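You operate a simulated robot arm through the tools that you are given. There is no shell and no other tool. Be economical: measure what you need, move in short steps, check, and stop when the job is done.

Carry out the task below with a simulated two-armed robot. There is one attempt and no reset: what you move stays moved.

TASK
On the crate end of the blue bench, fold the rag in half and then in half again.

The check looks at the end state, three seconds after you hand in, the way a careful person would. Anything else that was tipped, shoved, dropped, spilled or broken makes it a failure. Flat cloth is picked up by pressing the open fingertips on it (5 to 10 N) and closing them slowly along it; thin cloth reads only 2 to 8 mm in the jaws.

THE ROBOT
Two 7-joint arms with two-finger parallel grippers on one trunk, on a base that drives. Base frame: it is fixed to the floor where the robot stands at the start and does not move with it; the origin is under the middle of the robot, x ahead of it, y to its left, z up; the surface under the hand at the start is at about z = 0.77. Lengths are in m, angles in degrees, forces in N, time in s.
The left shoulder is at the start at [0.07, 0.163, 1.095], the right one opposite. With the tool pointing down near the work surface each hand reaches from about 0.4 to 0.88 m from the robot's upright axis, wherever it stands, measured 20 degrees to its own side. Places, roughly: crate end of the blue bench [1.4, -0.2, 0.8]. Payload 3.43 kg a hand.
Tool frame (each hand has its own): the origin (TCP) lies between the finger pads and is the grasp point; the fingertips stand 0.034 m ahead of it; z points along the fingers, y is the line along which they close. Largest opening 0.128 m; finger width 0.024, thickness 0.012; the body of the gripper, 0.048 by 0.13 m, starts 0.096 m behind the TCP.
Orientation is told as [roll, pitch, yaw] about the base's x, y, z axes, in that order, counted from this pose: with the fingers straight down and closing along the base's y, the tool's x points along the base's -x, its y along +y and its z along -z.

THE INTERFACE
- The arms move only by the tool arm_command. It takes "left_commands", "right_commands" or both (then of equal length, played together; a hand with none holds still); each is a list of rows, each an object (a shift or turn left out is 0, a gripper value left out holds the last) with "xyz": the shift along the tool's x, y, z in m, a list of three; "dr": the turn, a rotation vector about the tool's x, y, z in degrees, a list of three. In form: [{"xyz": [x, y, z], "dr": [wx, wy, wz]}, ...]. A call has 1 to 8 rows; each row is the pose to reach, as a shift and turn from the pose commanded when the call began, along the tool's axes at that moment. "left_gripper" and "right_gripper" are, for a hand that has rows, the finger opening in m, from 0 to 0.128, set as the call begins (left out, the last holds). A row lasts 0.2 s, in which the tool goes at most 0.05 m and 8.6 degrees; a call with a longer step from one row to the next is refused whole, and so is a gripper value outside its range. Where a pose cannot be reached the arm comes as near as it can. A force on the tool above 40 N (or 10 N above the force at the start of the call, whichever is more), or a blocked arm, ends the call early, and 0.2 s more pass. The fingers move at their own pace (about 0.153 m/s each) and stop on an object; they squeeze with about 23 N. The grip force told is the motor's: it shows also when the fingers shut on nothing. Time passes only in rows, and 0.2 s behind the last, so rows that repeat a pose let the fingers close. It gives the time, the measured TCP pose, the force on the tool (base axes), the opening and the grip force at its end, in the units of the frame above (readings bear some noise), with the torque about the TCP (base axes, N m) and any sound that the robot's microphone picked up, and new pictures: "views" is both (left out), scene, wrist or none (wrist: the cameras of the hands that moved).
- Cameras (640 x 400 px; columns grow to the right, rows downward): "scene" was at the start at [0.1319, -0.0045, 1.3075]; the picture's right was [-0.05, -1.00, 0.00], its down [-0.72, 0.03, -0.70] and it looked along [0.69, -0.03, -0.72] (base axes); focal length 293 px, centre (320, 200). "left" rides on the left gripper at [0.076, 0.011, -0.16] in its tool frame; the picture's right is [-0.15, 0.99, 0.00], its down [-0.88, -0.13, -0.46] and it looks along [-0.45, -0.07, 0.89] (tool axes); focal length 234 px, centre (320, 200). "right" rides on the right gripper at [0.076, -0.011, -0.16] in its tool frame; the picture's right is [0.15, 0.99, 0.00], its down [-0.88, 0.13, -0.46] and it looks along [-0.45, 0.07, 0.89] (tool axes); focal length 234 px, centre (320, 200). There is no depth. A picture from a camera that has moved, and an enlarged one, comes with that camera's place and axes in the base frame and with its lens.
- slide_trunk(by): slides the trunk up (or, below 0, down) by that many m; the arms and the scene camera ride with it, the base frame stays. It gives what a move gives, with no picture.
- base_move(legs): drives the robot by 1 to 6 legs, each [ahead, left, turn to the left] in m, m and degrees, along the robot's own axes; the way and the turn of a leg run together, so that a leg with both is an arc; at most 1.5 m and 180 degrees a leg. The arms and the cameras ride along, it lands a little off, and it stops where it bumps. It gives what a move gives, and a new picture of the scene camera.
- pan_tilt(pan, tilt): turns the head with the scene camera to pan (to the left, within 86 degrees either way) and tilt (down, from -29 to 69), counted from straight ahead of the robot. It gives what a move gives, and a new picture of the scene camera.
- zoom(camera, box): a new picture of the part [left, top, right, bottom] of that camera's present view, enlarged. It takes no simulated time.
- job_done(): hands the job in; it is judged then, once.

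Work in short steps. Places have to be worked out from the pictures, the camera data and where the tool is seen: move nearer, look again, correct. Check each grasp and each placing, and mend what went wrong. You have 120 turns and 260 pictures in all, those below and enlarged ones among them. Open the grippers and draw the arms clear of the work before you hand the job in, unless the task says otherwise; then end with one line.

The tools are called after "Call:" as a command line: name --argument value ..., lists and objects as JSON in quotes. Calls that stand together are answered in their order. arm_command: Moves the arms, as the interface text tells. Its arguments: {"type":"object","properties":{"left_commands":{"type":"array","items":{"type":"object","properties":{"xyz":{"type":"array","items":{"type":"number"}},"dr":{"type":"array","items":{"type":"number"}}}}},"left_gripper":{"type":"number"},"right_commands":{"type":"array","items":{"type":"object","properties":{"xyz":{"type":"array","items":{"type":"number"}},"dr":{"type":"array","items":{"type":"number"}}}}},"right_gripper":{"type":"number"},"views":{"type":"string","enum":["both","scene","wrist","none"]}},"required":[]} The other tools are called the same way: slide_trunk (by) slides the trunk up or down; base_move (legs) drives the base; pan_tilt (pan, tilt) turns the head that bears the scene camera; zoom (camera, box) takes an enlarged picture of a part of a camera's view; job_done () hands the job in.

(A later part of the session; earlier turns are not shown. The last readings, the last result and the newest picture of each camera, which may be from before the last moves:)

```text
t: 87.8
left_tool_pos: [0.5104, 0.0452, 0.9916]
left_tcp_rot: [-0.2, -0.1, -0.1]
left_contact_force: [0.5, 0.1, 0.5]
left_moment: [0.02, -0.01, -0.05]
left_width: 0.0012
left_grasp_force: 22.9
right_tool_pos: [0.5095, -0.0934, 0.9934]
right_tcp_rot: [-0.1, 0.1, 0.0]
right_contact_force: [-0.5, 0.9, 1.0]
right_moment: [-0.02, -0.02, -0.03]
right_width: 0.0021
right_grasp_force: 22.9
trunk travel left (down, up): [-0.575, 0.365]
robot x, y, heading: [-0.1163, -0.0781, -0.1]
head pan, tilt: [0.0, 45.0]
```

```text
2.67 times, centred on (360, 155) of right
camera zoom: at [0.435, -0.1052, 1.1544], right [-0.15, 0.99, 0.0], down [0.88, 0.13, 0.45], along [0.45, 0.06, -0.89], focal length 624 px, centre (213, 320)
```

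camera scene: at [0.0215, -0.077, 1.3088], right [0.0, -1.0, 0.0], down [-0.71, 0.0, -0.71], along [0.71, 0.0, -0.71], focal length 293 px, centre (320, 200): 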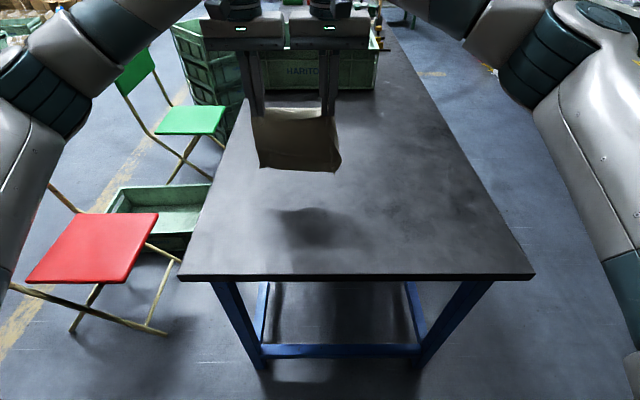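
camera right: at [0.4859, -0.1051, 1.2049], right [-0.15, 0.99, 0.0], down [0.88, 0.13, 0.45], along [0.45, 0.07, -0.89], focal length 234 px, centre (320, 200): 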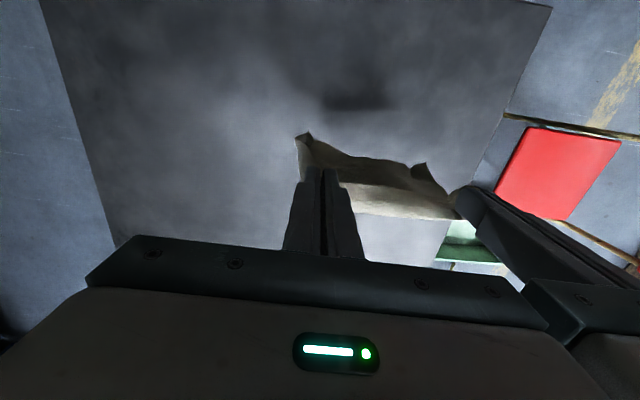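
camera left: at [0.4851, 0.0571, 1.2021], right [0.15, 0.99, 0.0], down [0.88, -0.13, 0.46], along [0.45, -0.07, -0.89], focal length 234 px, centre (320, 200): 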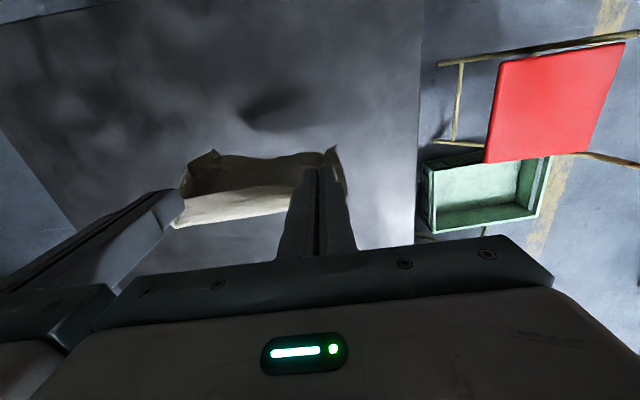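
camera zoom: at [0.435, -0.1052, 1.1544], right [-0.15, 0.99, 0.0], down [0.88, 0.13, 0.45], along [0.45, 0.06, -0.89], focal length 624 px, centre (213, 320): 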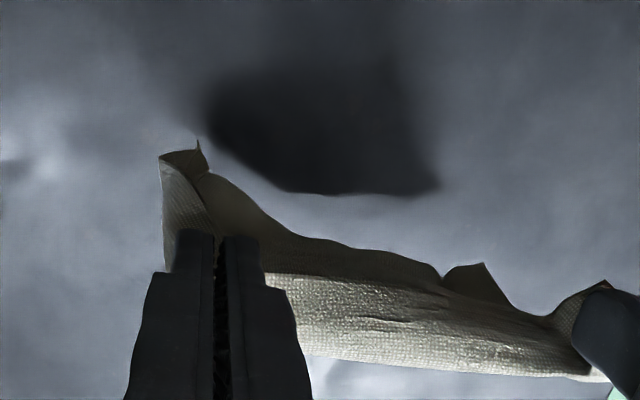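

The bottom edge is still about 4 cm up. I'll lower it to touch, then move forward while lowering, to lay the first half down.

Call:
arm_command --left_commands '[{"xyz": [0, 0, 0.02]}, {"xyz": [0, 0, 0.04]}, {"xyz": [-0.02, 0, 0.047]}, {"xyz": [-0.045, 0, 0.056]}, {"xyz": [-0.07, 0, 0.066]}, {"xyz": [-0.07, 0, 0.066]}]' --right_commands '[{"xyz": [0, 0, 0.02]}, {"xyz": [0, 0, 0.04]}, {"xyz": [-0.02, 0, 0.047]}, {"xyz": [-0.045, 0, 0.056]}, {"xyz": [-0.07, 0, 0.066]}, {"xyz": [-0.07, 0, 0.066]}]' --views "none"

Call:
zoom --camera "scene" --box '[220, 100, 420, 225]'

Call:
zoom --camera "right" --box '[240, 40, 480, 190]'

```text
t: 89.2
left_tool_pos: [0.5794, 0.0479, 0.9283]
left_tcp_rot: [-0.2, -0.1, 0.0]
left_contact_force: [0.6, 0.1, -0.6]
left_moment: [0.0, -0.01, 0.01]
left_width: 0.0009
left_grasp_force: 23.0
right_tool_pos: [0.5788, -0.095, 0.9274]
right_tcp_rot: [-0.2, 0.1, 0.1]
right_contact_force: [-0.1, 0.7, 0.8]
right_moment: [-0.04, 0.02, -0.02]
right_width: 0.002
right_grasp_force: 22.5
trunk travel left (down, up): [-0.575, 0.365]
robot x, y, heading: [-0.1116, -0.0737, -0.1]
head pan, tilt: [0.0, 45.0]
```

```text
3.20 times, centred on (320, 162) of scene
camera zoom: at [0.02, -0.0769, 1.309], right [0.0, -1.0, 0.0], down [-0.71, 0.0, -0.71], along [0.71, 0.0, -0.71], focal length 937 px, centre (320, 320)
```

zoom: 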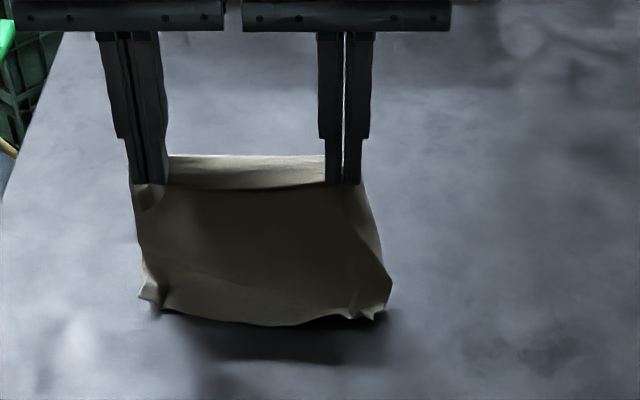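

```text
2.67 times, centred on (360, 115) of right
camera zoom: at [0.5048, -0.1058, 1.0878], right [-0.15, 0.99, 0.0], down [0.88, 0.13, 0.45], along [0.45, 0.06, -0.89], focal length 624 px, centre (213, 427)
```

zoom: 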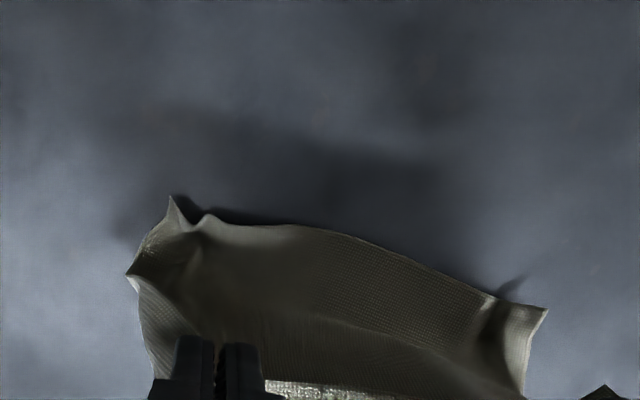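

The bottom edge lies on the bench at x≈0.556, facing the robot. I'll continue forward so half the cloth lies down.

Call:
arm_command --left_commands '[{"xyz": [-0.015, 0, 0.006]}, {"xyz": [-0.03, 0, 0.013]}, {"xyz": [-0.045, 0, 0.022]}, {"xyz": [-0.048, 0, 0.028]}, {"xyz": [-0.048, 0, 0.028]}]' --right_commands '[{"xyz": [-0.015, 0, 0.006]}, {"xyz": [-0.03, 0, 0.013]}, {"xyz": [-0.045, 0, 0.022]}, {"xyz": [-0.048, 0, 0.028]}, {"xyz": [-0.048, 0, 0.028]}]' --views "none"

Call:
zoom --camera "scene" --box '[220, 100, 420, 225]'

Call:
zoom --camera "right" --box '[240, 40, 480, 190]'

```text
t: 90.3
left_tool_pos: [0.6283, 0.0447, 0.8979]
left_tcp_rot: [-0.1, 0.0, -0.1]
left_contact_force: [-0.3, -0.1, -0.4]
left_moment: [-0.02, 0.0, 0.0]
left_width: 0.0012
left_grasp_force: 22.9
right_tool_pos: [0.6277, -0.0955, 0.8988]
right_tcp_rot: [-0.1, 0.0, 0.0]
right_contact_force: [0.7, -0.2, 0.5]
right_moment: [0.0, -0.01, -0.03]
right_width: 0.0022
right_grasp_force: 23.1
trunk travel left (down, up): [-0.575, 0.365]
robot x, y, heading: [-0.1087, -0.0723, 0.0]
head pan, tilt: [0.0, 45.0]
```

```text
3.20 times, centred on (320, 162) of scene
camera zoom: at [0.0209, -0.0768, 1.3089], right [0.0, -1.0, 0.0], down [-0.71, 0.0, -0.71], along [0.71, 0.0, -0.71], focal length 937 px, centre (320, 320)
```

zoom: 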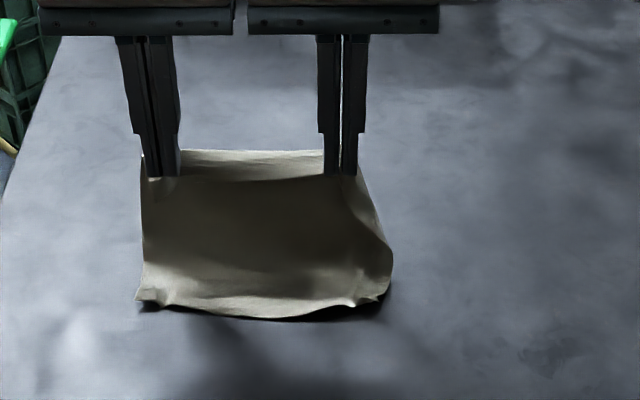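

```text
2.67 times, centred on (360, 115) of right
camera zoom: at [0.5531, -0.1054, 1.0603], right [-0.15, 0.99, 0.0], down [0.88, 0.13, 0.45], along [0.45, 0.06, -0.89], focal length 624 px, centre (213, 427)
```

zoom: 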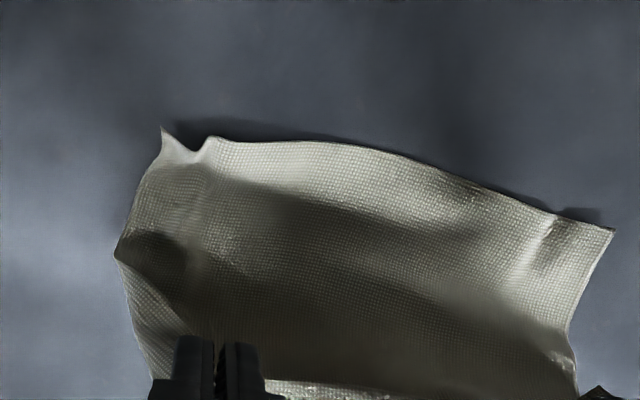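

The lower half lies nicely, its edge at x≈0.565 and centred at y≈−0.025, matching the grips. I'll now bring the held edge back over it in an arc, stopping about 2.5 cm above.

Call:
arm_command --left_commands '[{"xyz": [0.008, 0, 0.011]}, {"xyz": [0.023, 0, 0.023]}, {"xyz": [0.038, 0, 0.041]}, {"xyz": [0.05, 0, 0.061]}, {"xyz": [0.055, 0, 0.07]}, {"xyz": [0.055, 0, 0.07]}]' --right_commands '[{"xyz": [0.008, 0, 0.011]}, {"xyz": [0.023, 0, 0.023]}, {"xyz": [0.038, 0, 0.041]}, {"xyz": [0.05, 0, 0.061]}, {"xyz": [0.055, 0, 0.07]}, {"xyz": [0.055, 0, 0.07]}]' --views "none"

Call:
zoom --camera "scene" --box '[220, 100, 420, 225]'

Call:
zoom --camera "right" --box '[200, 40, 520, 240]'

Call:
zoom --camera "left" --box '[120, 40, 440, 240]'

```text
t: 91.8
left_tool_pos: [0.5737, 0.0445, 0.8285]
left_tcp_rot: [-0.1, 0.1, -0.2]
left_contact_force: [-1.2, 0.2, 0.8]
left_moment: [-0.04, 0.04, -0.04]
left_width: 0.0011
left_grasp_force: 22.8
right_tool_pos: [0.5722, -0.0954, 0.8293]
right_tcp_rot: [0.0, 0.2, 0.0]
right_contact_force: [-0.5, -0.1, 0.5]
right_moment: [0.01, 0.01, -0.04]
right_width: 0.0021
right_grasp_force: 22.7
trunk travel left (down, up): [-0.575, 0.365]
robot x, y, heading: [-0.1087, -0.0763, -0.4]
head pan, tilt: [0.0, 45.0]
```

```text
3.20 times, centred on (320, 162) of scene
camera zoom: at [0.0209, -0.0769, 1.3089], right [0.0, -1.0, 0.0], down [-0.71, 0.0, -0.71], along [0.71, 0.0, -0.71], focal length 937 px, centre (320, 320)
```

zoom: 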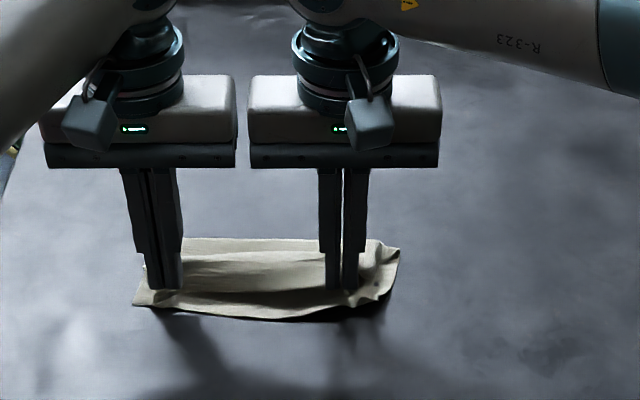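

```text
2.00 times, centred on (360, 140) of right
camera zoom: at [0.4977, -0.1061, 0.9898], right [-0.15, 0.99, 0.0], down [0.88, 0.13, 0.45], along [0.45, 0.06, -0.89], focal length 468 px, centre (240, 320)
```

zoom: 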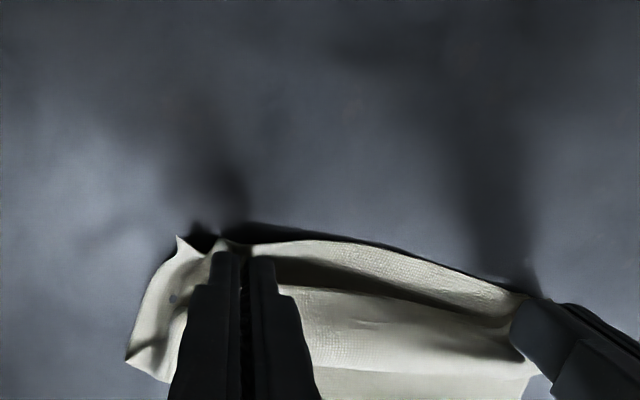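

```text
2.00 times, centred on (280, 140) of left
camera zoom: at [0.4985, 0.0563, 0.9877], right [0.15, 0.99, 0.0], down [0.88, -0.13, 0.46], along [0.45, -0.07, -0.89], focal length 468 px, centre (400, 320)
```

zoom: 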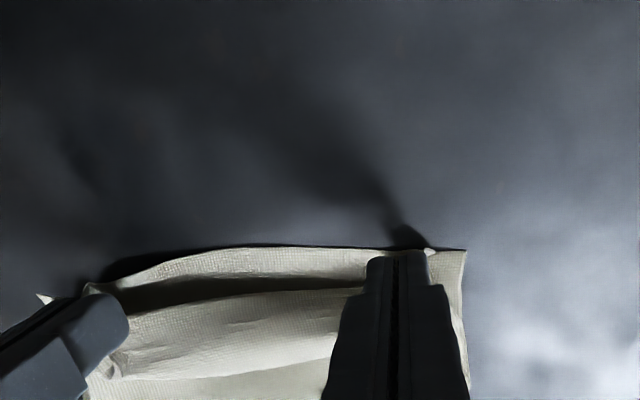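

The held edge sits just over the lower edge. I'll go 5 mm further back and 1.4 cm down, then open.

Call:
arm_command --left_commands '[{"xyz": [0.003, 0, 0.007]}, {"xyz": [0.006, 0, 0.014]}, {"xyz": [0.006, 0, 0.016]}]' --right_commands '[{"xyz": [0.003, 0, 0.007]}, {"xyz": [0.006, 0, 0.014]}, {"xyz": [0.006, 0, 0.016]}]' --views "none"

Call:
arm_command --left_commands '[{"xyz": [0, 0, 0]}, {"xyz": [0, 0, 0]}, {"xyz": [0, 0, -0.004]}, {"xyz": [0, 0, -0.015]}, {"xyz": [0, 0, -0.05]}]' --right_commands '[{"xyz": [0, 0, 0]}, {"xyz": [0, 0, 0]}, {"xyz": [0, 0, -0.004]}, {"xyz": [0, 0, -0.015]}, {"xyz": [0, 0, -0.05]}]' --left_gripper 0.03 --right_gripper 0.03 --views "none"

Call:
zoom --camera "scene" --box '[220, 100, 420, 225]'

Call:
zoom --camera "right" --box '[200, 40, 520, 240]'

Call:
zoom --camera "left" --box '[120, 40, 440, 240]'

```text
t: 92.5
left_tool_pos: [0.5686, 0.046, 0.8126]
left_tcp_rot: [-0.1, 0.1, -0.1]
left_contact_force: [-0.3, -0.2, 0.4]
left_moment: [0.02, 0.01, 0.0]
left_width: 0.0011
left_grasp_force: 22.8
right_tool_pos: [0.5665, -0.0957, 0.8122]
right_tcp_rot: [-0.1, 0.1, 0.0]
right_contact_force: [-0.7, -0.2, -1.1]
right_moment: [0.05, 0.01, 0.0]
right_width: 0.002
right_grasp_force: 23.1
trunk travel left (down, up): [-0.575, 0.365]
robot x, y, heading: [-0.1135, -0.0704, -0.3]
head pan, tilt: [0.0, 45.0]
```

```text
t: 93.8
left_tool_pos: [0.5659, 0.0434, 0.861]
left_tcp_rot: [-0.1, -0.2, -0.1]
left_contact_force: [-1.0, -0.3, -0.1]
left_moment: [0.0, -0.03, 0.01]
left_width: 0.0299
left_grasp_force: 0.0
right_tool_pos: [0.5651, -0.0953, 0.8661]
right_tcp_rot: [-0.2, -0.1, -0.1]
right_contact_force: [-0.3, -0.6, -0.6]
right_moment: [-0.02, -0.05, 0.0]
right_width: 0.03
right_grasp_force: 0.1
trunk travel left (down, up): [-0.575, 0.365]
robot x, y, heading: [-0.1132, -0.0725, -0.2]
head pan, tilt: [0.0, 45.0]
```

```text
3.20 times, centred on (320, 162) of scene
camera zoom: at [0.0191, -0.0769, 1.309], right [0.0, -1.0, 0.0], down [-0.71, 0.0, -0.71], along [0.71, 0.0, -0.71], focal length 937 px, centre (320, 320)
```

zoom: 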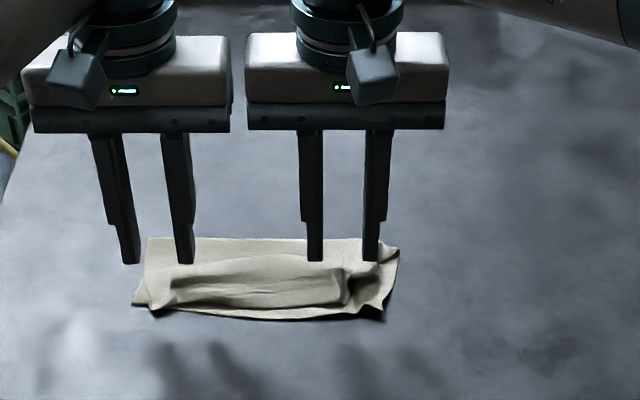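

```text
2.00 times, centred on (360, 140) of right
camera zoom: at [0.4908, -0.1064, 1.0253], right [-0.15, 0.99, 0.0], down [0.88, 0.13, 0.46], along [0.45, 0.06, -0.89], focal length 468 px, centre (240, 320)
```

zoom: 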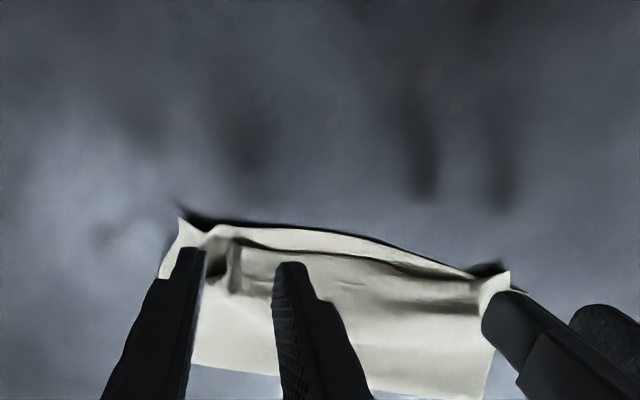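

```text
2.00 times, centred on (280, 140) of left
camera zoom: at [0.4908, 0.0572, 1.0212], right [0.15, 0.99, 0.0], down [0.88, -0.13, 0.46], along [0.45, -0.07, -0.89], focal length 468 px, centre (400, 320)
```

zoom: 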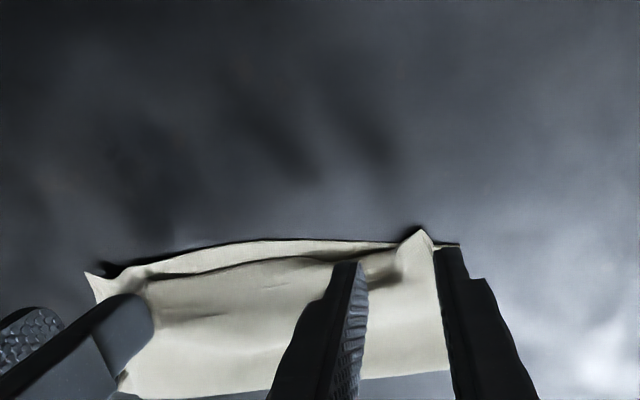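

The first fold is now a proper half (x≈0.563–0.66), edges nearly matched and no roll. For the second fold I'll use the left hand on the short left edge, closing along x. First I'll park the right hand and turn the left one −90°.

Call:
arm_command --left_commands '[{"xyz": [-0.005, 0.005, -0.01], "dr": [0, 0, 8]}, {"xyz": [-0.01, 0.01, -0.02], "dr": [0, 0, 16]}, {"xyz": [-0.015, 0.015, -0.03], "dr": [0, 0, 24]}, {"xyz": [-0.02, 0.02, -0.04], "dr": [0, 0, 32]}, {"xyz": [-0.025, 0.025, -0.05], "dr": [0, 0, 40]}, {"xyz": [-0.03, 0.03, -0.06], "dr": [0, 0, 48]}, {"xyz": [-0.035, 0.035, -0.06], "dr": [0, 0, 56]}]' --right_commands '[{"xyz": [0, -0.02, -0.02]}, {"xyz": [0, -0.05, -0.04]}, {"xyz": [0, -0.09, -0.06]}, {"xyz": [0, -0.13, -0.08]}, {"xyz": [0, -0.17, -0.1]}, {"xyz": [0, -0.21, -0.11]}, {"xyz": [0, -0.25, -0.12]}]' --views "none"

Call:
arm_command --left_commands '[{"xyz": [0, 0, 0], "dr": [0, 0, 8]}, {"xyz": [0, 0, 0], "dr": [0, 0, 16]}, {"xyz": [0, 0, 0], "dr": [0, 0, 24]}, {"xyz": [0, 0, 0], "dr": [0, 0, 32]}, {"xyz": [0, 0, 0], "dr": [0, 0, 34]}]' --views "both"

Call:
zoom --camera "scene" --box '[220, 100, 420, 225]'

```text
t: 95.3
left_tool_pos: [0.6026, 0.0797, 0.9223]
left_tcp_rot: [0.0, -0.1, -56.2]
left_contact_force: [0.7, -0.4, 0.3]
left_moment: [0.04, 0.01, 0.03]
left_width: 0.0301
left_grasp_force: 0.1
right_tool_pos: [0.5649, -0.3463, 0.9842]
right_tcp_rot: [0.0, 0.1, 0.1]
right_contact_force: [-0.5, -0.5, -0.9]
right_moment: [0.05, 0.0, -0.03]
right_width: 0.0302
right_grasp_force: 0.0
trunk travel left (down, up): [-0.575, 0.365]
robot x, y, heading: [-0.1104, -0.0753, -0.3]
head pan, tilt: [0.0, 45.0]
```

```text
t: 96.5
left_tool_pos: [0.6024, 0.0801, 0.9221]
left_tcp_rot: [0.0, -0.1, -90.2]
left_contact_force: [0.5, 0.4, 0.0]
left_moment: [-0.01, 0.02, -0.01]
left_width: 0.0301
left_grasp_force: 0.0
right_tool_pos: [0.5657, -0.3465, 0.984]
right_tcp_rot: [-0.1, 0.1, 0.0]
right_contact_force: [-0.4, 0.7, 0.1]
right_moment: [-0.06, -0.01, -0.01]
right_width: 0.0304
right_grasp_force: 0.1
trunk travel left (down, up): [-0.575, 0.365]
robot x, y, heading: [-0.1122, -0.0764, -0.6]
head pan, tilt: [0.0, 45.0]
camera scene: at [0.0209, -0.0769, 1.3089], right [0.0, -1.0, 0.0], down [-0.71, 0.0, -0.71], along [0.71, 0.0, -0.71], focal length 293 px, centre (320, 200)
camera left: at [0.6144, 0.1567, 1.0813], right [0.99, -0.15, 0.0], down [-0.13, -0.88, 0.46], along [-0.07, -0.45, -0.89], focal length 234 px, centre (320, 200)
```

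scene: 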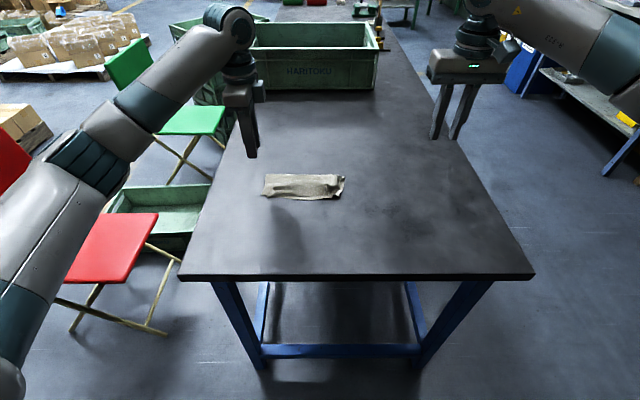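
left: 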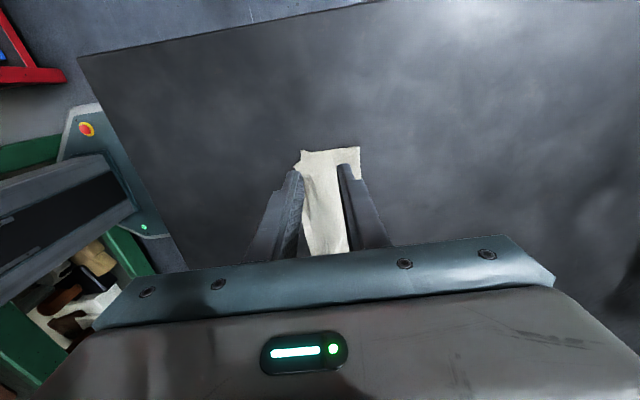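

```text
3.20 times, centred on (320, 162) of scene
camera zoom: at [0.0209, -0.0769, 1.3089], right [0.0, -1.0, 0.0], down [-0.71, 0.0, -0.71], along [0.71, 0.0, -0.71], focal length 937 px, centre (320, 320)
```

zoom: 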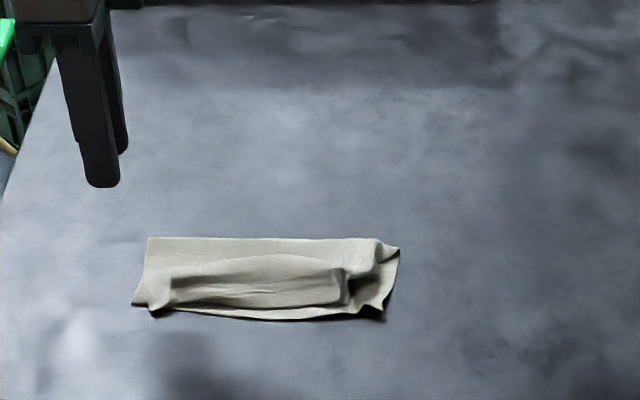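

The hand reaches it. The left short edge runs from (0.577, 0.076) to (0.658, 0.072); I'll lower onto its middle (x≈0.617) with about 16 mm overlap.

Call:
arm_command --left_commands '[{"xyz": [-0.005, 0.007, 0.035]}, {"xyz": [-0.01, 0.0146, 0.07]}, {"xyz": [-0.01, 0.0146, 0.1]}, {"xyz": [-0.01, 0.0146, 0.108]}]' --left_gripper 0.034 --views "none"

Call:
zoom --camera "left" --box '[220, 80, 420, 205]'

```text
t: 97.5
left_tool_pos: [0.6174, 0.0692, 0.8149]
left_tcp_rot: [0.1, -0.1, -90.1]
left_contact_force: [-0.2, -0.4, 0.5]
left_moment: [0.01, -0.04, 0.01]
left_width: 0.0341
left_grasp_force: 0.0
right_tool_pos: [0.5643, -0.3444, 0.9856]
right_tcp_rot: [-0.1, 0.2, 0.0]
right_contact_force: [0.2, 0.4, -0.9]
right_moment: [-0.02, 0.0, 0.01]
right_width: 0.0299
right_grasp_force: 0.0
trunk travel left (down, up): [-0.575, 0.365]
robot x, y, heading: [-0.1117, -0.0734, -0.5]
head pan, tilt: [0.0, 45.0]
```

```text
3.20 times, centred on (320, 142) of left
camera zoom: at [0.6285, 0.1462, 0.9735], right [0.99, -0.15, 0.0], down [-0.13, -0.88, 0.46], along [-0.07, -0.45, -0.89], focal length 749 px, centre (320, 384)
```

zoom: 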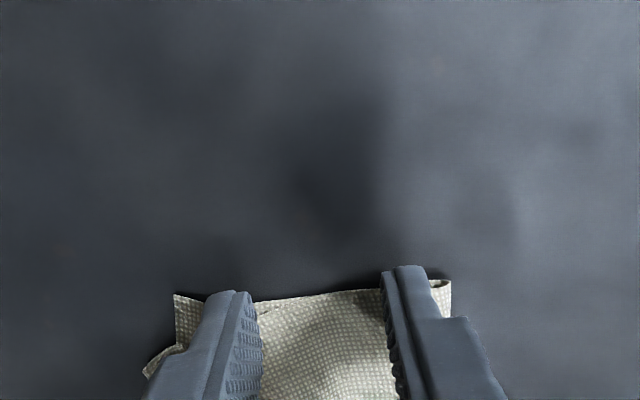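

Well centred. I'll lower to press.

Call:
arm_command --left_commands '[{"xyz": [0, 0, 0.004]}, {"xyz": [0, 0, 0.008]}, {"xyz": [0, 0, 0.0095]}]' --views "none"

```text
t: 98.3
left_tool_pos: [0.6162, 0.0702, 0.806]
left_tcp_rot: [0.0, -0.3, -90.1]
left_contact_force: [-0.7, 0.2, 4.0]
left_moment: [-0.02, 0.0, -0.03]
left_width: 0.0341
left_grasp_force: 0.1
right_tool_pos: [0.5646, -0.3453, 0.9841]
right_tcp_rot: [0.0, 0.1, -0.1]
right_contact_force: [1.2, -0.2, 0.4]
right_moment: [0.01, -0.03, -0.03]
right_width: 0.0301
right_grasp_force: 0.0
trunk travel left (down, up): [-0.575, 0.365]
robot x, y, heading: [-0.1118, -0.0767, -0.2]
head pan, tilt: [0.0, 45.0]
```

Contact at 4 N. I'll press 1.5 mm more and close slowly.

Call:
arm_command --left_commands '[{"xyz": [0, 0, 0.0008]}, {"xyz": [0, 0, 0.0015]}]' --left_gripper 0.029 --views "none"

Call:
arm_command --left_commands '[{"xyz": [0, 0, 0]}]' --left_gripper 0.023 --views "none"

Call:
arm_command --left_commands '[{"xyz": [0, 0, 0]}]' --left_gripper 0.017 --views "none"

Call:
zoom --camera "left" --box '[220, 80, 420, 205]'

```text
t: 99.0
left_tool_pos: [0.6164, 0.069, 0.8053]
left_tcp_rot: [0.2, -0.1, -90.1]
left_contact_force: [1.7, -0.4, 13.6]
left_moment: [-0.1, 0.02, 0.02]
left_width: 0.0285
left_grasp_force: 0.0
right_tool_pos: [0.5641, -0.3442, 0.985]
right_tcp_rot: [-0.2, 0.0, 0.1]
right_contact_force: [0.6, 0.0, 0.3]
right_moment: [0.0, -0.01, 0.0]
right_width: 0.0298
right_grasp_force: 0.0
trunk travel left (down, up): [-0.575, 0.365]
robot x, y, heading: [-0.1143, -0.0793, -0.2]
head pan, tilt: [0.0, 45.0]
```

```text
t: 99.3
left_tool_pos: [0.6173, 0.0694, 0.8064]
left_tcp_rot: [0.2, -0.2, -90.1]
left_contact_force: [0.9, -0.3, 17.6]
left_moment: [-0.09, -0.04, 0.02]
left_width: 0.0215
left_grasp_force: 0.1
right_tool_pos: [0.5636, -0.346, 0.9841]
right_tcp_rot: [-0.1, -0.1, 0.0]
right_contact_force: [-0.7, 0.8, 0.8]
right_moment: [-0.02, 0.02, -0.02]
right_width: 0.0302
right_grasp_force: 0.1
trunk travel left (down, up): [-0.575, 0.365]
robot x, y, heading: [-0.114, -0.0757, -0.3]
head pan, tilt: [0.0, 45.0]
```

```text
t: 99.8
left_tool_pos: [0.6151, 0.0699, 0.8059]
left_tcp_rot: [0.2, -0.2, -90.1]
left_contact_force: [0.9, 0.9, 20.7]
left_moment: [-0.11, -0.01, -0.03]
left_width: 0.015
left_grasp_force: 0.0
right_tool_pos: [0.565, -0.3463, 0.986]
right_tcp_rot: [-0.2, 0.0, 0.1]
right_contact_force: [-0.1, 0.4, -0.9]
right_moment: [-0.02, -0.01, -0.03]
right_width: 0.03
right_grasp_force: 0.1
trunk travel left (down, up): [-0.575, 0.365]
robot x, y, heading: [-0.1093, -0.0757, -0.1]
head pan, tilt: [0.0, 45.0]
```

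```text
3.20 times, centred on (320, 142) of left
camera zoom: at [0.6271, 0.146, 0.9648], right [0.99, -0.15, 0.0], down [-0.13, -0.88, 0.46], along [-0.06, -0.45, -0.89], focal length 749 px, centre (320, 384)
```

zoom: 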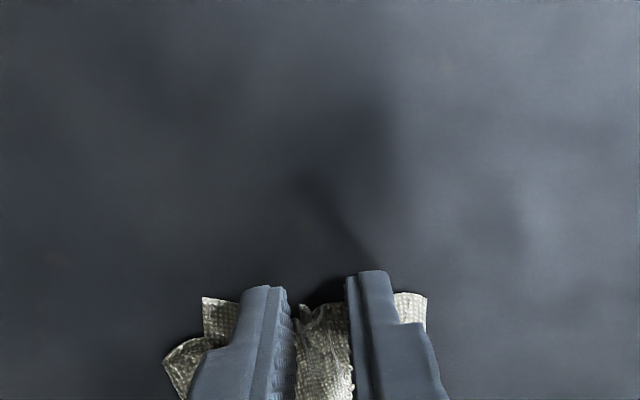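

It's gathering both layers well. I'll continue closing.

Call:
arm_command --left_commands '[{"xyz": [0, 0, 0]}]' --left_gripper 0.01 --views "none"

Call:
arm_command --left_commands '[{"xyz": [0, 0, 0]}, {"xyz": [0, 0, 0]}]' --left_gripper 0.0 --views "none"

Call:
arm_command --left_commands '[{"xyz": [0, 0, -0.01]}, {"xyz": [0, 0, -0.02]}, {"xyz": [0, 0, -0.03]}, {"xyz": [0, 0, -0.03]}]' --views "both"

Call:
zoom --camera "scene" --box '[220, 100, 420, 225]'

```text
t: 100.2
left_tool_pos: [0.6156, 0.0698, 0.8059]
left_tcp_rot: [0.2, -0.1, -90.1]
left_contact_force: [0.1, -0.2, 22.3]
left_moment: [-0.11, 0.0, 0.05]
left_width: 0.0083
left_grasp_force: 0.1
right_tool_pos: [0.5632, -0.3461, 0.9856]
right_tcp_rot: [-0.1, -0.1, 0.0]
right_contact_force: [0.5, -0.3, 0.2]
right_moment: [0.04, -0.02, -0.01]
right_width: 0.0298
right_grasp_force: 0.1
trunk travel left (down, up): [-0.575, 0.365]
robot x, y, heading: [-0.1102, -0.0735, -0.4]
head pan, tilt: [0.0, 45.0]
```

```text
t: 100.8
left_tool_pos: [0.6166, 0.0688, 0.8053]
left_tcp_rot: [0.1, -0.1, -90.0]
left_contact_force: [-1.4, 0.1, 22.5]
left_moment: [-0.13, 0.05, 0.01]
left_width: 0.0027
left_grasp_force: 23.7
right_tool_pos: [0.5625, -0.3453, 0.9851]
right_tcp_rot: [-0.1, -0.1, 0.0]
right_contact_force: [0.0, 0.1, 0.3]
right_moment: [-0.02, 0.02, -0.02]
right_width: 0.0299
right_grasp_force: 0.1
trunk travel left (down, up): [-0.575, 0.365]
robot x, y, heading: [-0.1101, -0.078, -0.2]
head pan, tilt: [0.0, 45.0]
```

```text
t: 101.8
left_tool_pos: [0.6155, 0.0708, 0.8321]
left_tcp_rot: [0.0, -0.1, -90.2]
left_contact_force: [0.2, 0.1, 0.4]
left_moment: [0.0, -0.03, 0.0]
left_width: 0.0024
left_grasp_force: 22.6
right_tool_pos: [0.5651, -0.3458, 0.9847]
right_tcp_rot: [-0.1, 0.1, 0.0]
right_contact_force: [-0.2, -0.3, 0.2]
right_moment: [0.01, 0.0, 0.01]
right_width: 0.0301
right_grasp_force: 0.1
trunk travel left (down, up): [-0.575, 0.365]
robot x, y, heading: [-0.1112, -0.0743, -0.4]
head pan, tilt: [0.0, 45.0]
camera scene: at [0.0207, -0.077, 1.3089], right [0.0, -1.0, 0.0], down [-0.71, 0.0, -0.71], along [0.71, 0.0, -0.71], focal length 293 px, centre (320, 200)
camera left: at [0.6285, 0.1459, 0.9924], right [0.99, -0.15, 0.0], down [-0.13, -0.88, 0.46], along [-0.07, -0.45, -0.89], focal length 234 px, centre (320, 200)
```

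scene: 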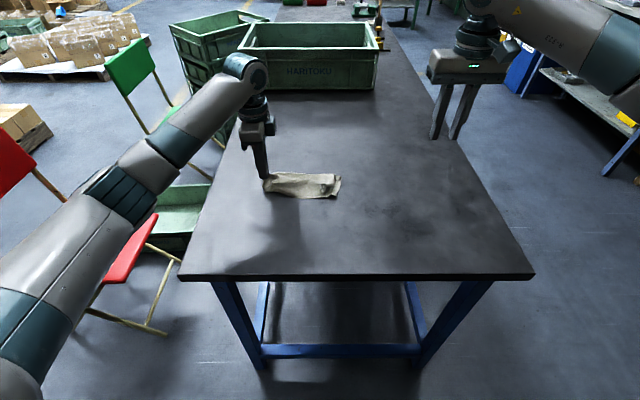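
left: 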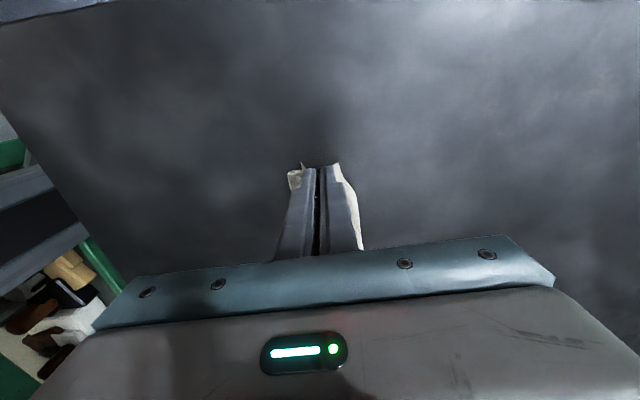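

```text
3.20 times, centred on (320, 162) of scene
camera zoom: at [0.0207, -0.077, 1.3089], right [0.0, -1.0, 0.0], down [-0.71, 0.0, -0.71], along [0.71, 0.0, -0.71], focal length 937 px, centre (320, 320)
```

zoom: 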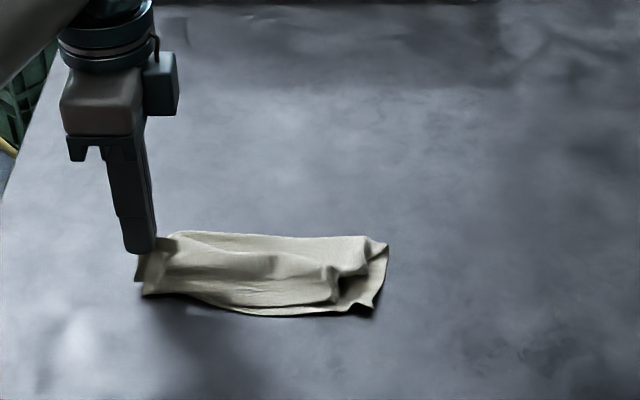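

The pinch holds both layers (2.5 mm). I'll lift it to hang free.

Call:
arm_command --left_commands '[{"xyz": [0, 0, -0.03]}, {"xyz": [0, 0, -0.06]}, {"xyz": [0, 0, -0.09]}, {"xyz": [0, 0, -0.12]}, {"xyz": [0, 0, -0.15]}, {"xyz": [0, 0, -0.18]}, {"xyz": [0, 0, -0.2]}, {"xyz": [0, 0, -0.2]}]' --views "both"

Call:
zoom --camera "scene" --box '[200, 60, 400, 185]'

```text
t: 103.5
left_tool_pos: [0.6168, 0.0697, 1.0309]
left_tcp_rot: [0.0, -0.1, -90.2]
left_contact_force: [0.5, 0.3, 0.1]
left_moment: [-0.01, -0.01, 0.02]
left_width: 0.0026
left_grasp_force: 23.0
right_tool_pos: [0.5663, -0.3453, 0.984]
right_tcp_rot: [-0.1, 0.1, 0.0]
right_contact_force: [-0.2, -0.3, 0.2]
right_moment: [0.0, -0.01, -0.01]
right_width: 0.0301
right_grasp_force: 0.0
trunk travel left (down, up): [-0.575, 0.365]
robot x, y, heading: [-0.1127, -0.0758, -0.2]
head pan, tilt: [0.0, 45.0]
camera scene: at [0.0211, -0.0768, 1.3088], right [0.0, -1.0, 0.0], down [-0.71, 0.0, -0.71], along [0.71, 0.0, -0.71], focal length 293 px, centre (320, 200)
camera left: at [0.6287, 0.1465, 1.1924], right [0.99, -0.15, 0.0], down [-0.13, -0.88, 0.46], along [-0.07, -0.45, -0.89], focal length 234 px, centre (320, 200)
```

scene: 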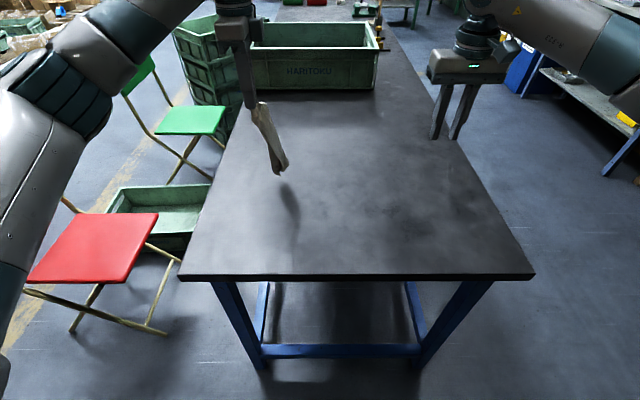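
left: 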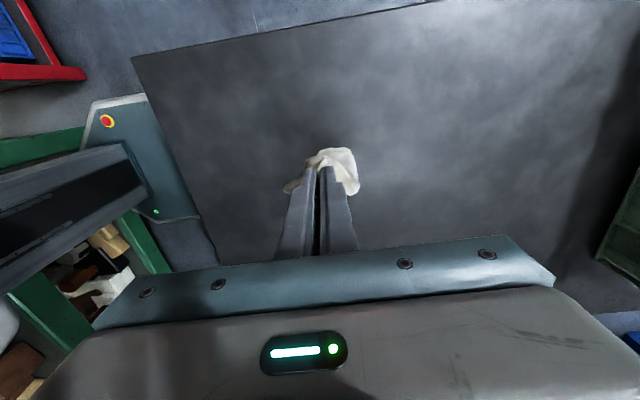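

```text
3.20 times, centred on (300, 122) of scene
camera zoom: at [0.0211, -0.0768, 1.3088], right [0.0, -1.0, 0.0], down [-0.71, 0.0, -0.71], along [0.71, 0.0, -0.71], focal length 937 px, centre (384, 448)
```

zoom: 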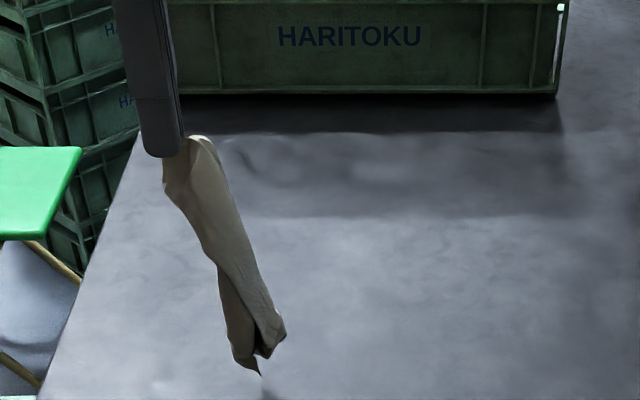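

It hangs cleanly with its far end about 4 cm above the bench at y≈0.017. I'll lower it to touch and move the hand right (−y) while lowering, to lay the first half.

Call:
arm_command --left_commands '[{"xyz": [0, 0, 0.025]}, {"xyz": [0, 0, 0.05]}, {"xyz": [-0.025, 0, 0.063]}, {"xyz": [-0.05, 0, 0.077]}, {"xyz": [-0.075, 0, 0.092]}, {"xyz": [-0.1, 0, 0.11]}, {"xyz": [-0.1, 0, 0.11]}]' --views "both"

Call:
zoom --camera "scene" --box '[220, 90, 420, 215]'

```text
t: 105.2
left_tool_pos: [0.6159, -0.0293, 0.9229]
left_tcp_rot: [0.0, -0.2, -89.9]
left_contact_force: [-0.2, -0.5, -0.2]
left_moment: [0.03, 0.0, 0.0]
left_width: 0.0026
left_grasp_force: 22.6
right_tool_pos: [0.566, -0.3448, 0.9851]
right_tcp_rot: [-0.3, 0.0, -0.1]
right_contact_force: [0.1, -0.2, 0.2]
right_moment: [-0.01, -0.02, -0.02]
right_width: 0.0302
right_grasp_force: 0.1
trunk travel left (down, up): [-0.575, 0.365]
robot x, y, heading: [-0.1145, -0.0755, -0.3]
head pan, tilt: [0.0, 45.0]
camera scene: at [0.0205, -0.0763, 1.3089], right [0.0, -1.0, 0.0], down [-0.71, 0.0, -0.71], along [0.71, 0.0, -0.71], focal length 293 px, centre (320, 200)
camera left: at [0.6282, 0.0466, 1.0822], right [0.99, -0.15, 0.0], down [-0.13, -0.88, 0.46], along [-0.07, -0.45, -0.89], focal length 234 px, centre (320, 200)
```

scene: 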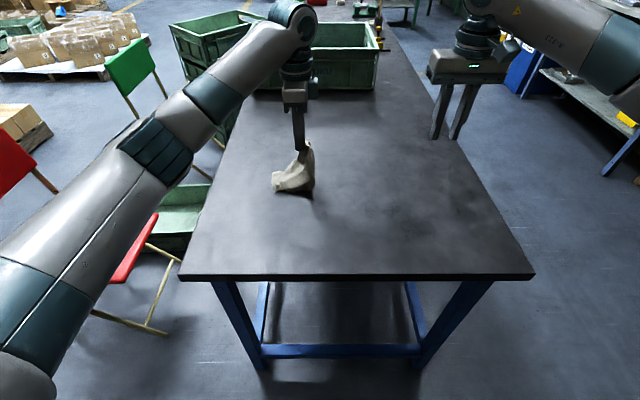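
left: 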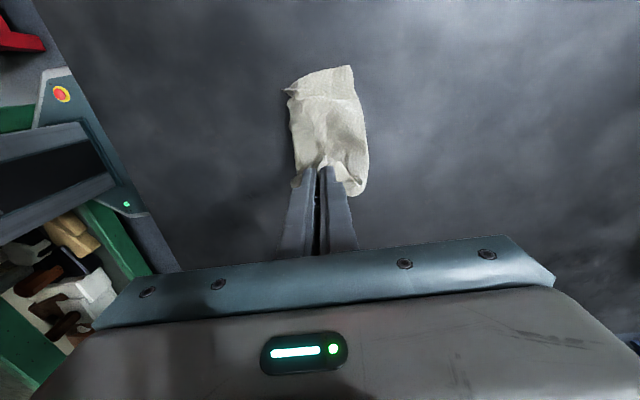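

```text
3.20 times, centred on (320, 152) of scene
camera zoom: at [0.0205, -0.0763, 1.3089], right [0.0, -1.0, 0.0], down [-0.71, 0.0, -0.71], along [0.71, 0.0, -0.71], focal length 937 px, centre (320, 352)
```

zoom: 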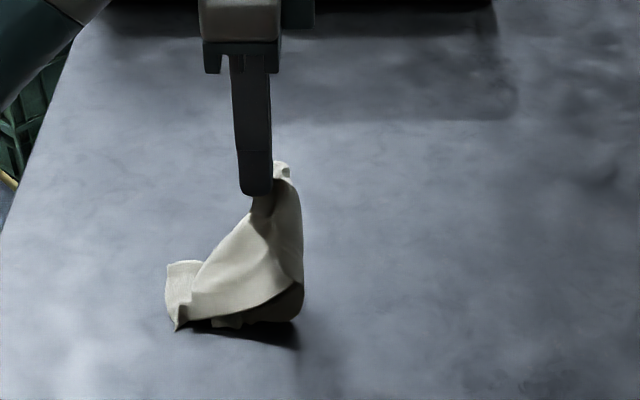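

Working well: the far end lies at y≈0.05 and the body runs right to about y=−0.06. Now I'll swing the held end back over to the left and down.

Call:
arm_command --left_commands '[{"xyz": [-0.003, 0, 0.018]}, {"xyz": [0.004, 0, 0.032]}, {"xyz": [0.019, 0, 0.04]}, {"xyz": [0.036, 0, 0.053]}, {"xyz": [0.049, 0, 0.068]}, {"xyz": [0.059, 0, 0.084]}, {"xyz": [0.066, 0, 0.092]}, {"xyz": [0.066, 0, 0.092]}]' --views "both"

Call:
zoom --camera "scene" --box '[220, 100, 420, 225]'

Call:
zoom --camera "left" --box '[220, 80, 420, 205]'

```text
t: 107.0
left_tool_pos: [0.6168, 0.0357, 0.8316]
left_tcp_rot: [-0.1, -0.1, -90.1]
left_contact_force: [0.5, 0.5, 0.2]
left_moment: [0.05, 0.0, 0.04]
left_width: 0.0024
left_grasp_force: 22.5
right_tool_pos: [0.5641, -0.3454, 0.9837]
right_tcp_rot: [-0.2, 0.0, 0.1]
right_contact_force: [0.3, -0.5, -0.1]
right_moment: [-0.02, 0.02, 0.01]
right_width: 0.03
right_grasp_force: 0.1
trunk travel left (down, up): [-0.575, 0.365]
robot x, y, heading: [-0.1108, -0.0749, -0.0]
head pan, tilt: [0.0, 45.0]
camera scene: at [0.0208, -0.0772, 1.3089], right [0.0, -1.0, 0.0], down [-0.71, 0.0, -0.71], along [0.71, 0.0, -0.71], focal length 293 px, centre (320, 200)
camera left: at [0.6285, 0.112, 0.9904], right [0.99, -0.15, 0.0], down [-0.13, -0.88, 0.46], along [-0.07, -0.45, -0.89], focal length 234 px, centre (320, 200)
```

scene: 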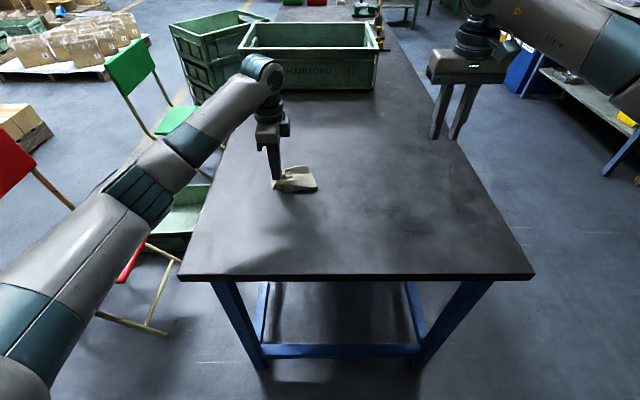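
left: 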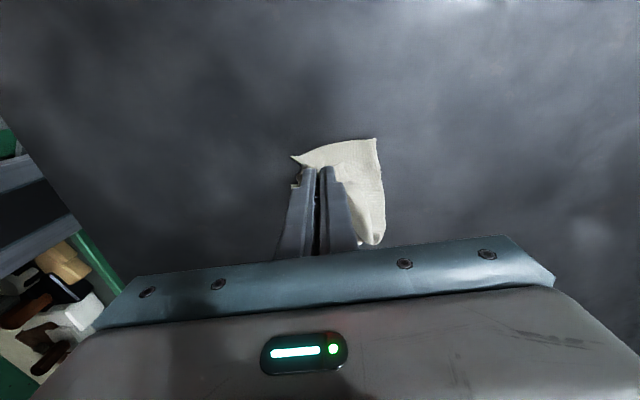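

```text
3.20 times, centred on (320, 162) of scene
camera zoom: at [0.0208, -0.0772, 1.3089], right [0.0, -1.0, 0.0], down [-0.71, 0.0, -0.71], along [0.71, 0.0, -0.71], focal length 937 px, centre (320, 320)
```

zoom: 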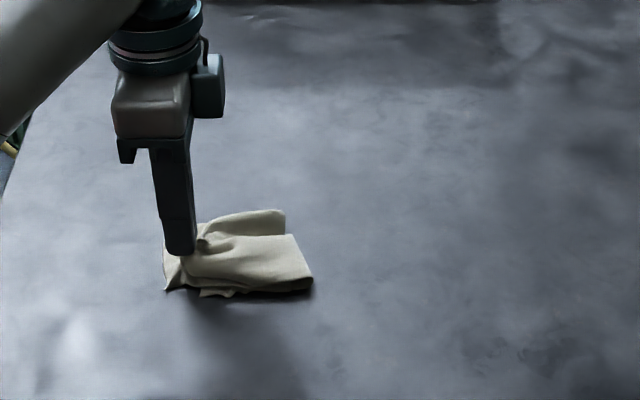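

```text
3.20 times, centred on (320, 142) of left
camera zoom: at [0.6285, 0.112, 0.9904], right [0.99, -0.15, 0.0], down [-0.13, -0.88, 0.46], along [-0.07, -0.45, -0.89], focal length 749 px, centre (320, 384)
```

zoom: 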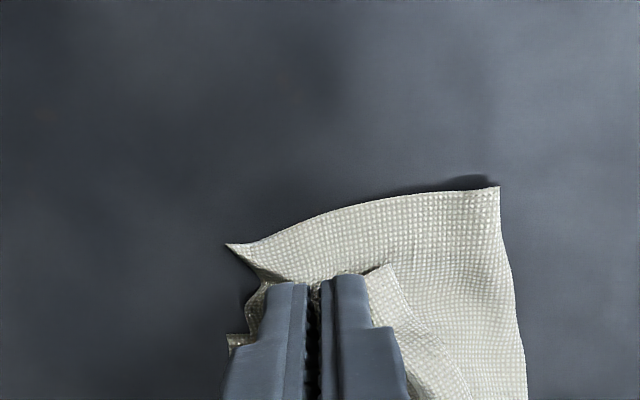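

The end is just short: the lower edge is at y≈0.055, centred at x≈0.632. I'll shift the hand 12 mm left and 12 mm forward while lowering, then view.

Call:
arm_command --left_commands '[{"xyz": [0.006, 0.006, 0.002]}, {"xyz": [0.012, 0.012, 0.007]}, {"xyz": [0.014, 0.012, 0.014]}, {"xyz": [0.014, 0.012, 0.017]}]' --views "none"

Call:
zoom --camera "left" --box '[220, 80, 420, 205]'

Call:
zoom --camera "scene" --box '[240, 130, 370, 211]'

```text
t: 108.0
left_tool_pos: [0.6287, 0.0495, 0.814]
left_tcp_rot: [0.0, -0.2, -90.1]
left_contact_force: [0.3, 0.2, -0.6]
left_moment: [-0.01, -0.03, -0.02]
left_width: 0.0027
left_grasp_force: 23.0
right_tool_pos: [0.5653, -0.3458, 0.9842]
right_tcp_rot: [-0.1, 0.1, 0.0]
right_contact_force: [-0.1, 0.0, 0.8]
right_moment: [0.0, -0.01, 0.0]
right_width: 0.0298
right_grasp_force: 0.0
trunk travel left (down, up): [-0.575, 0.365]
robot x, y, heading: [-0.1129, -0.076, -0.4]
head pan, tilt: [0.0, 45.0]
```

```text
3.20 times, centred on (320, 142) of left
camera zoom: at [0.6408, 0.126, 0.9732], right [0.99, -0.15, 0.0], down [-0.13, -0.88, 0.46], along [-0.07, -0.45, -0.89], focal length 749 px, centre (320, 384)
```

zoom: 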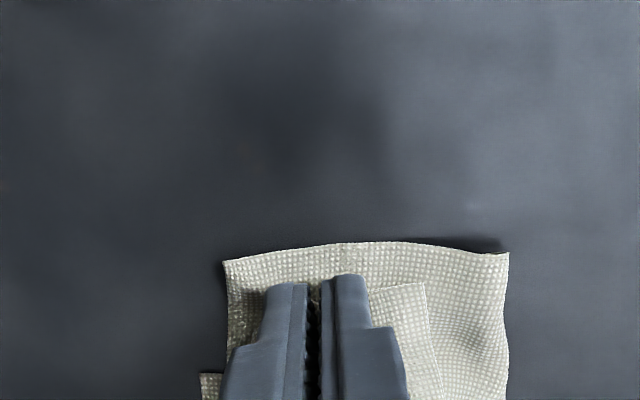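

```text
4.92 times, centred on (305, 170) of scene
camera zoom: at [0.0209, -0.077, 1.3089], right [0.0, -1.0, 0.0], down [-0.71, 0.0, -0.71], along [0.71, 0.0, -0.71], focal length 1441 px, centre (394, 345)
```

zoom: 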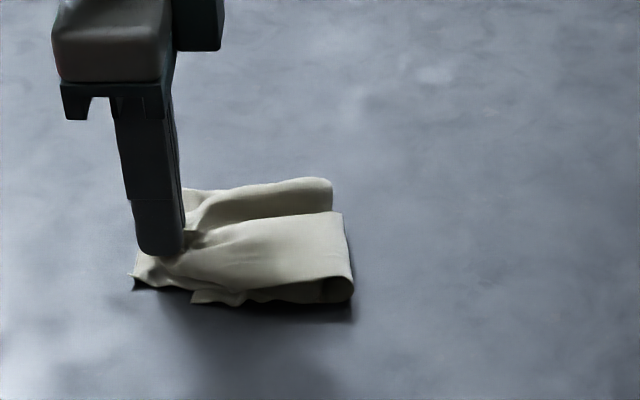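

The top layer sits about 1.5 cm nearer the robot than the lower one. I'll lift a little, shift 14 mm forward and 5 mm left, and lower again.

Call:
arm_command --left_commands '[{"xyz": [-0.003, 0.003, -0.012]}, {"xyz": [-0.002, 0.01, -0.015]}, {"xyz": [0.004, 0.016, -0.01]}, {"xyz": [0.007, 0.016, -0.003]}, {"xyz": [0.007, 0.016, 0.001]}]' --views "none"

Call:
zoom --camera "left" --box '[220, 80, 420, 205]'

Call:
zoom --camera "scene" --box '[240, 130, 370, 211]'

```text
t: 109.2
left_tool_pos: [0.6445, 0.0568, 0.8133]
left_tcp_rot: [0.0, -0.1, -90.1]
left_contact_force: [0.1, -0.6, 0.0]
left_moment: [0.01, -0.03, 0.0]
left_width: 0.0025
left_grasp_force: 23.2
right_tool_pos: [0.5654, -0.3449, 0.9842]
right_tcp_rot: [-0.1, 0.0, 0.0]
right_contact_force: [-0.2, 0.2, -0.9]
right_moment: [0.03, 0.03, -0.03]
right_width: 0.0302
right_grasp_force: 0.1
trunk travel left (down, up): [-0.575, 0.365]
robot x, y, heading: [-0.1104, -0.0774, -0.1]
head pan, tilt: [0.0, 45.0]
```

```text
3.20 times, centred on (320, 142) of left
camera zoom: at [0.6566, 0.1332, 0.9724], right [0.99, -0.15, 0.0], down [-0.13, -0.88, 0.46], along [-0.07, -0.45, -0.89], focal length 749 px, centre (320, 384)
```

zoom: 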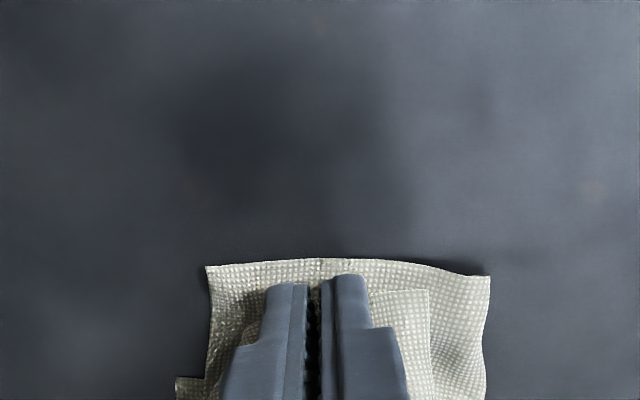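

```text
4.92 times, centred on (305, 170) of scene
camera zoom: at [0.0209, -0.077, 1.3089], right [0.0, -1.0, 0.0], down [-0.71, 0.0, -0.71], along [0.71, 0.0, -0.71], focal length 1441 px, centre (394, 345)
```

zoom: 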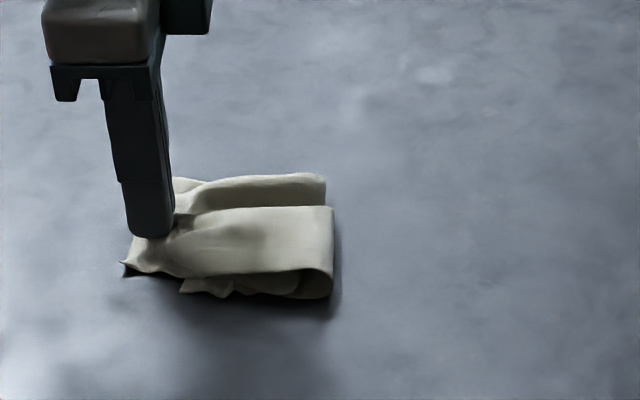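

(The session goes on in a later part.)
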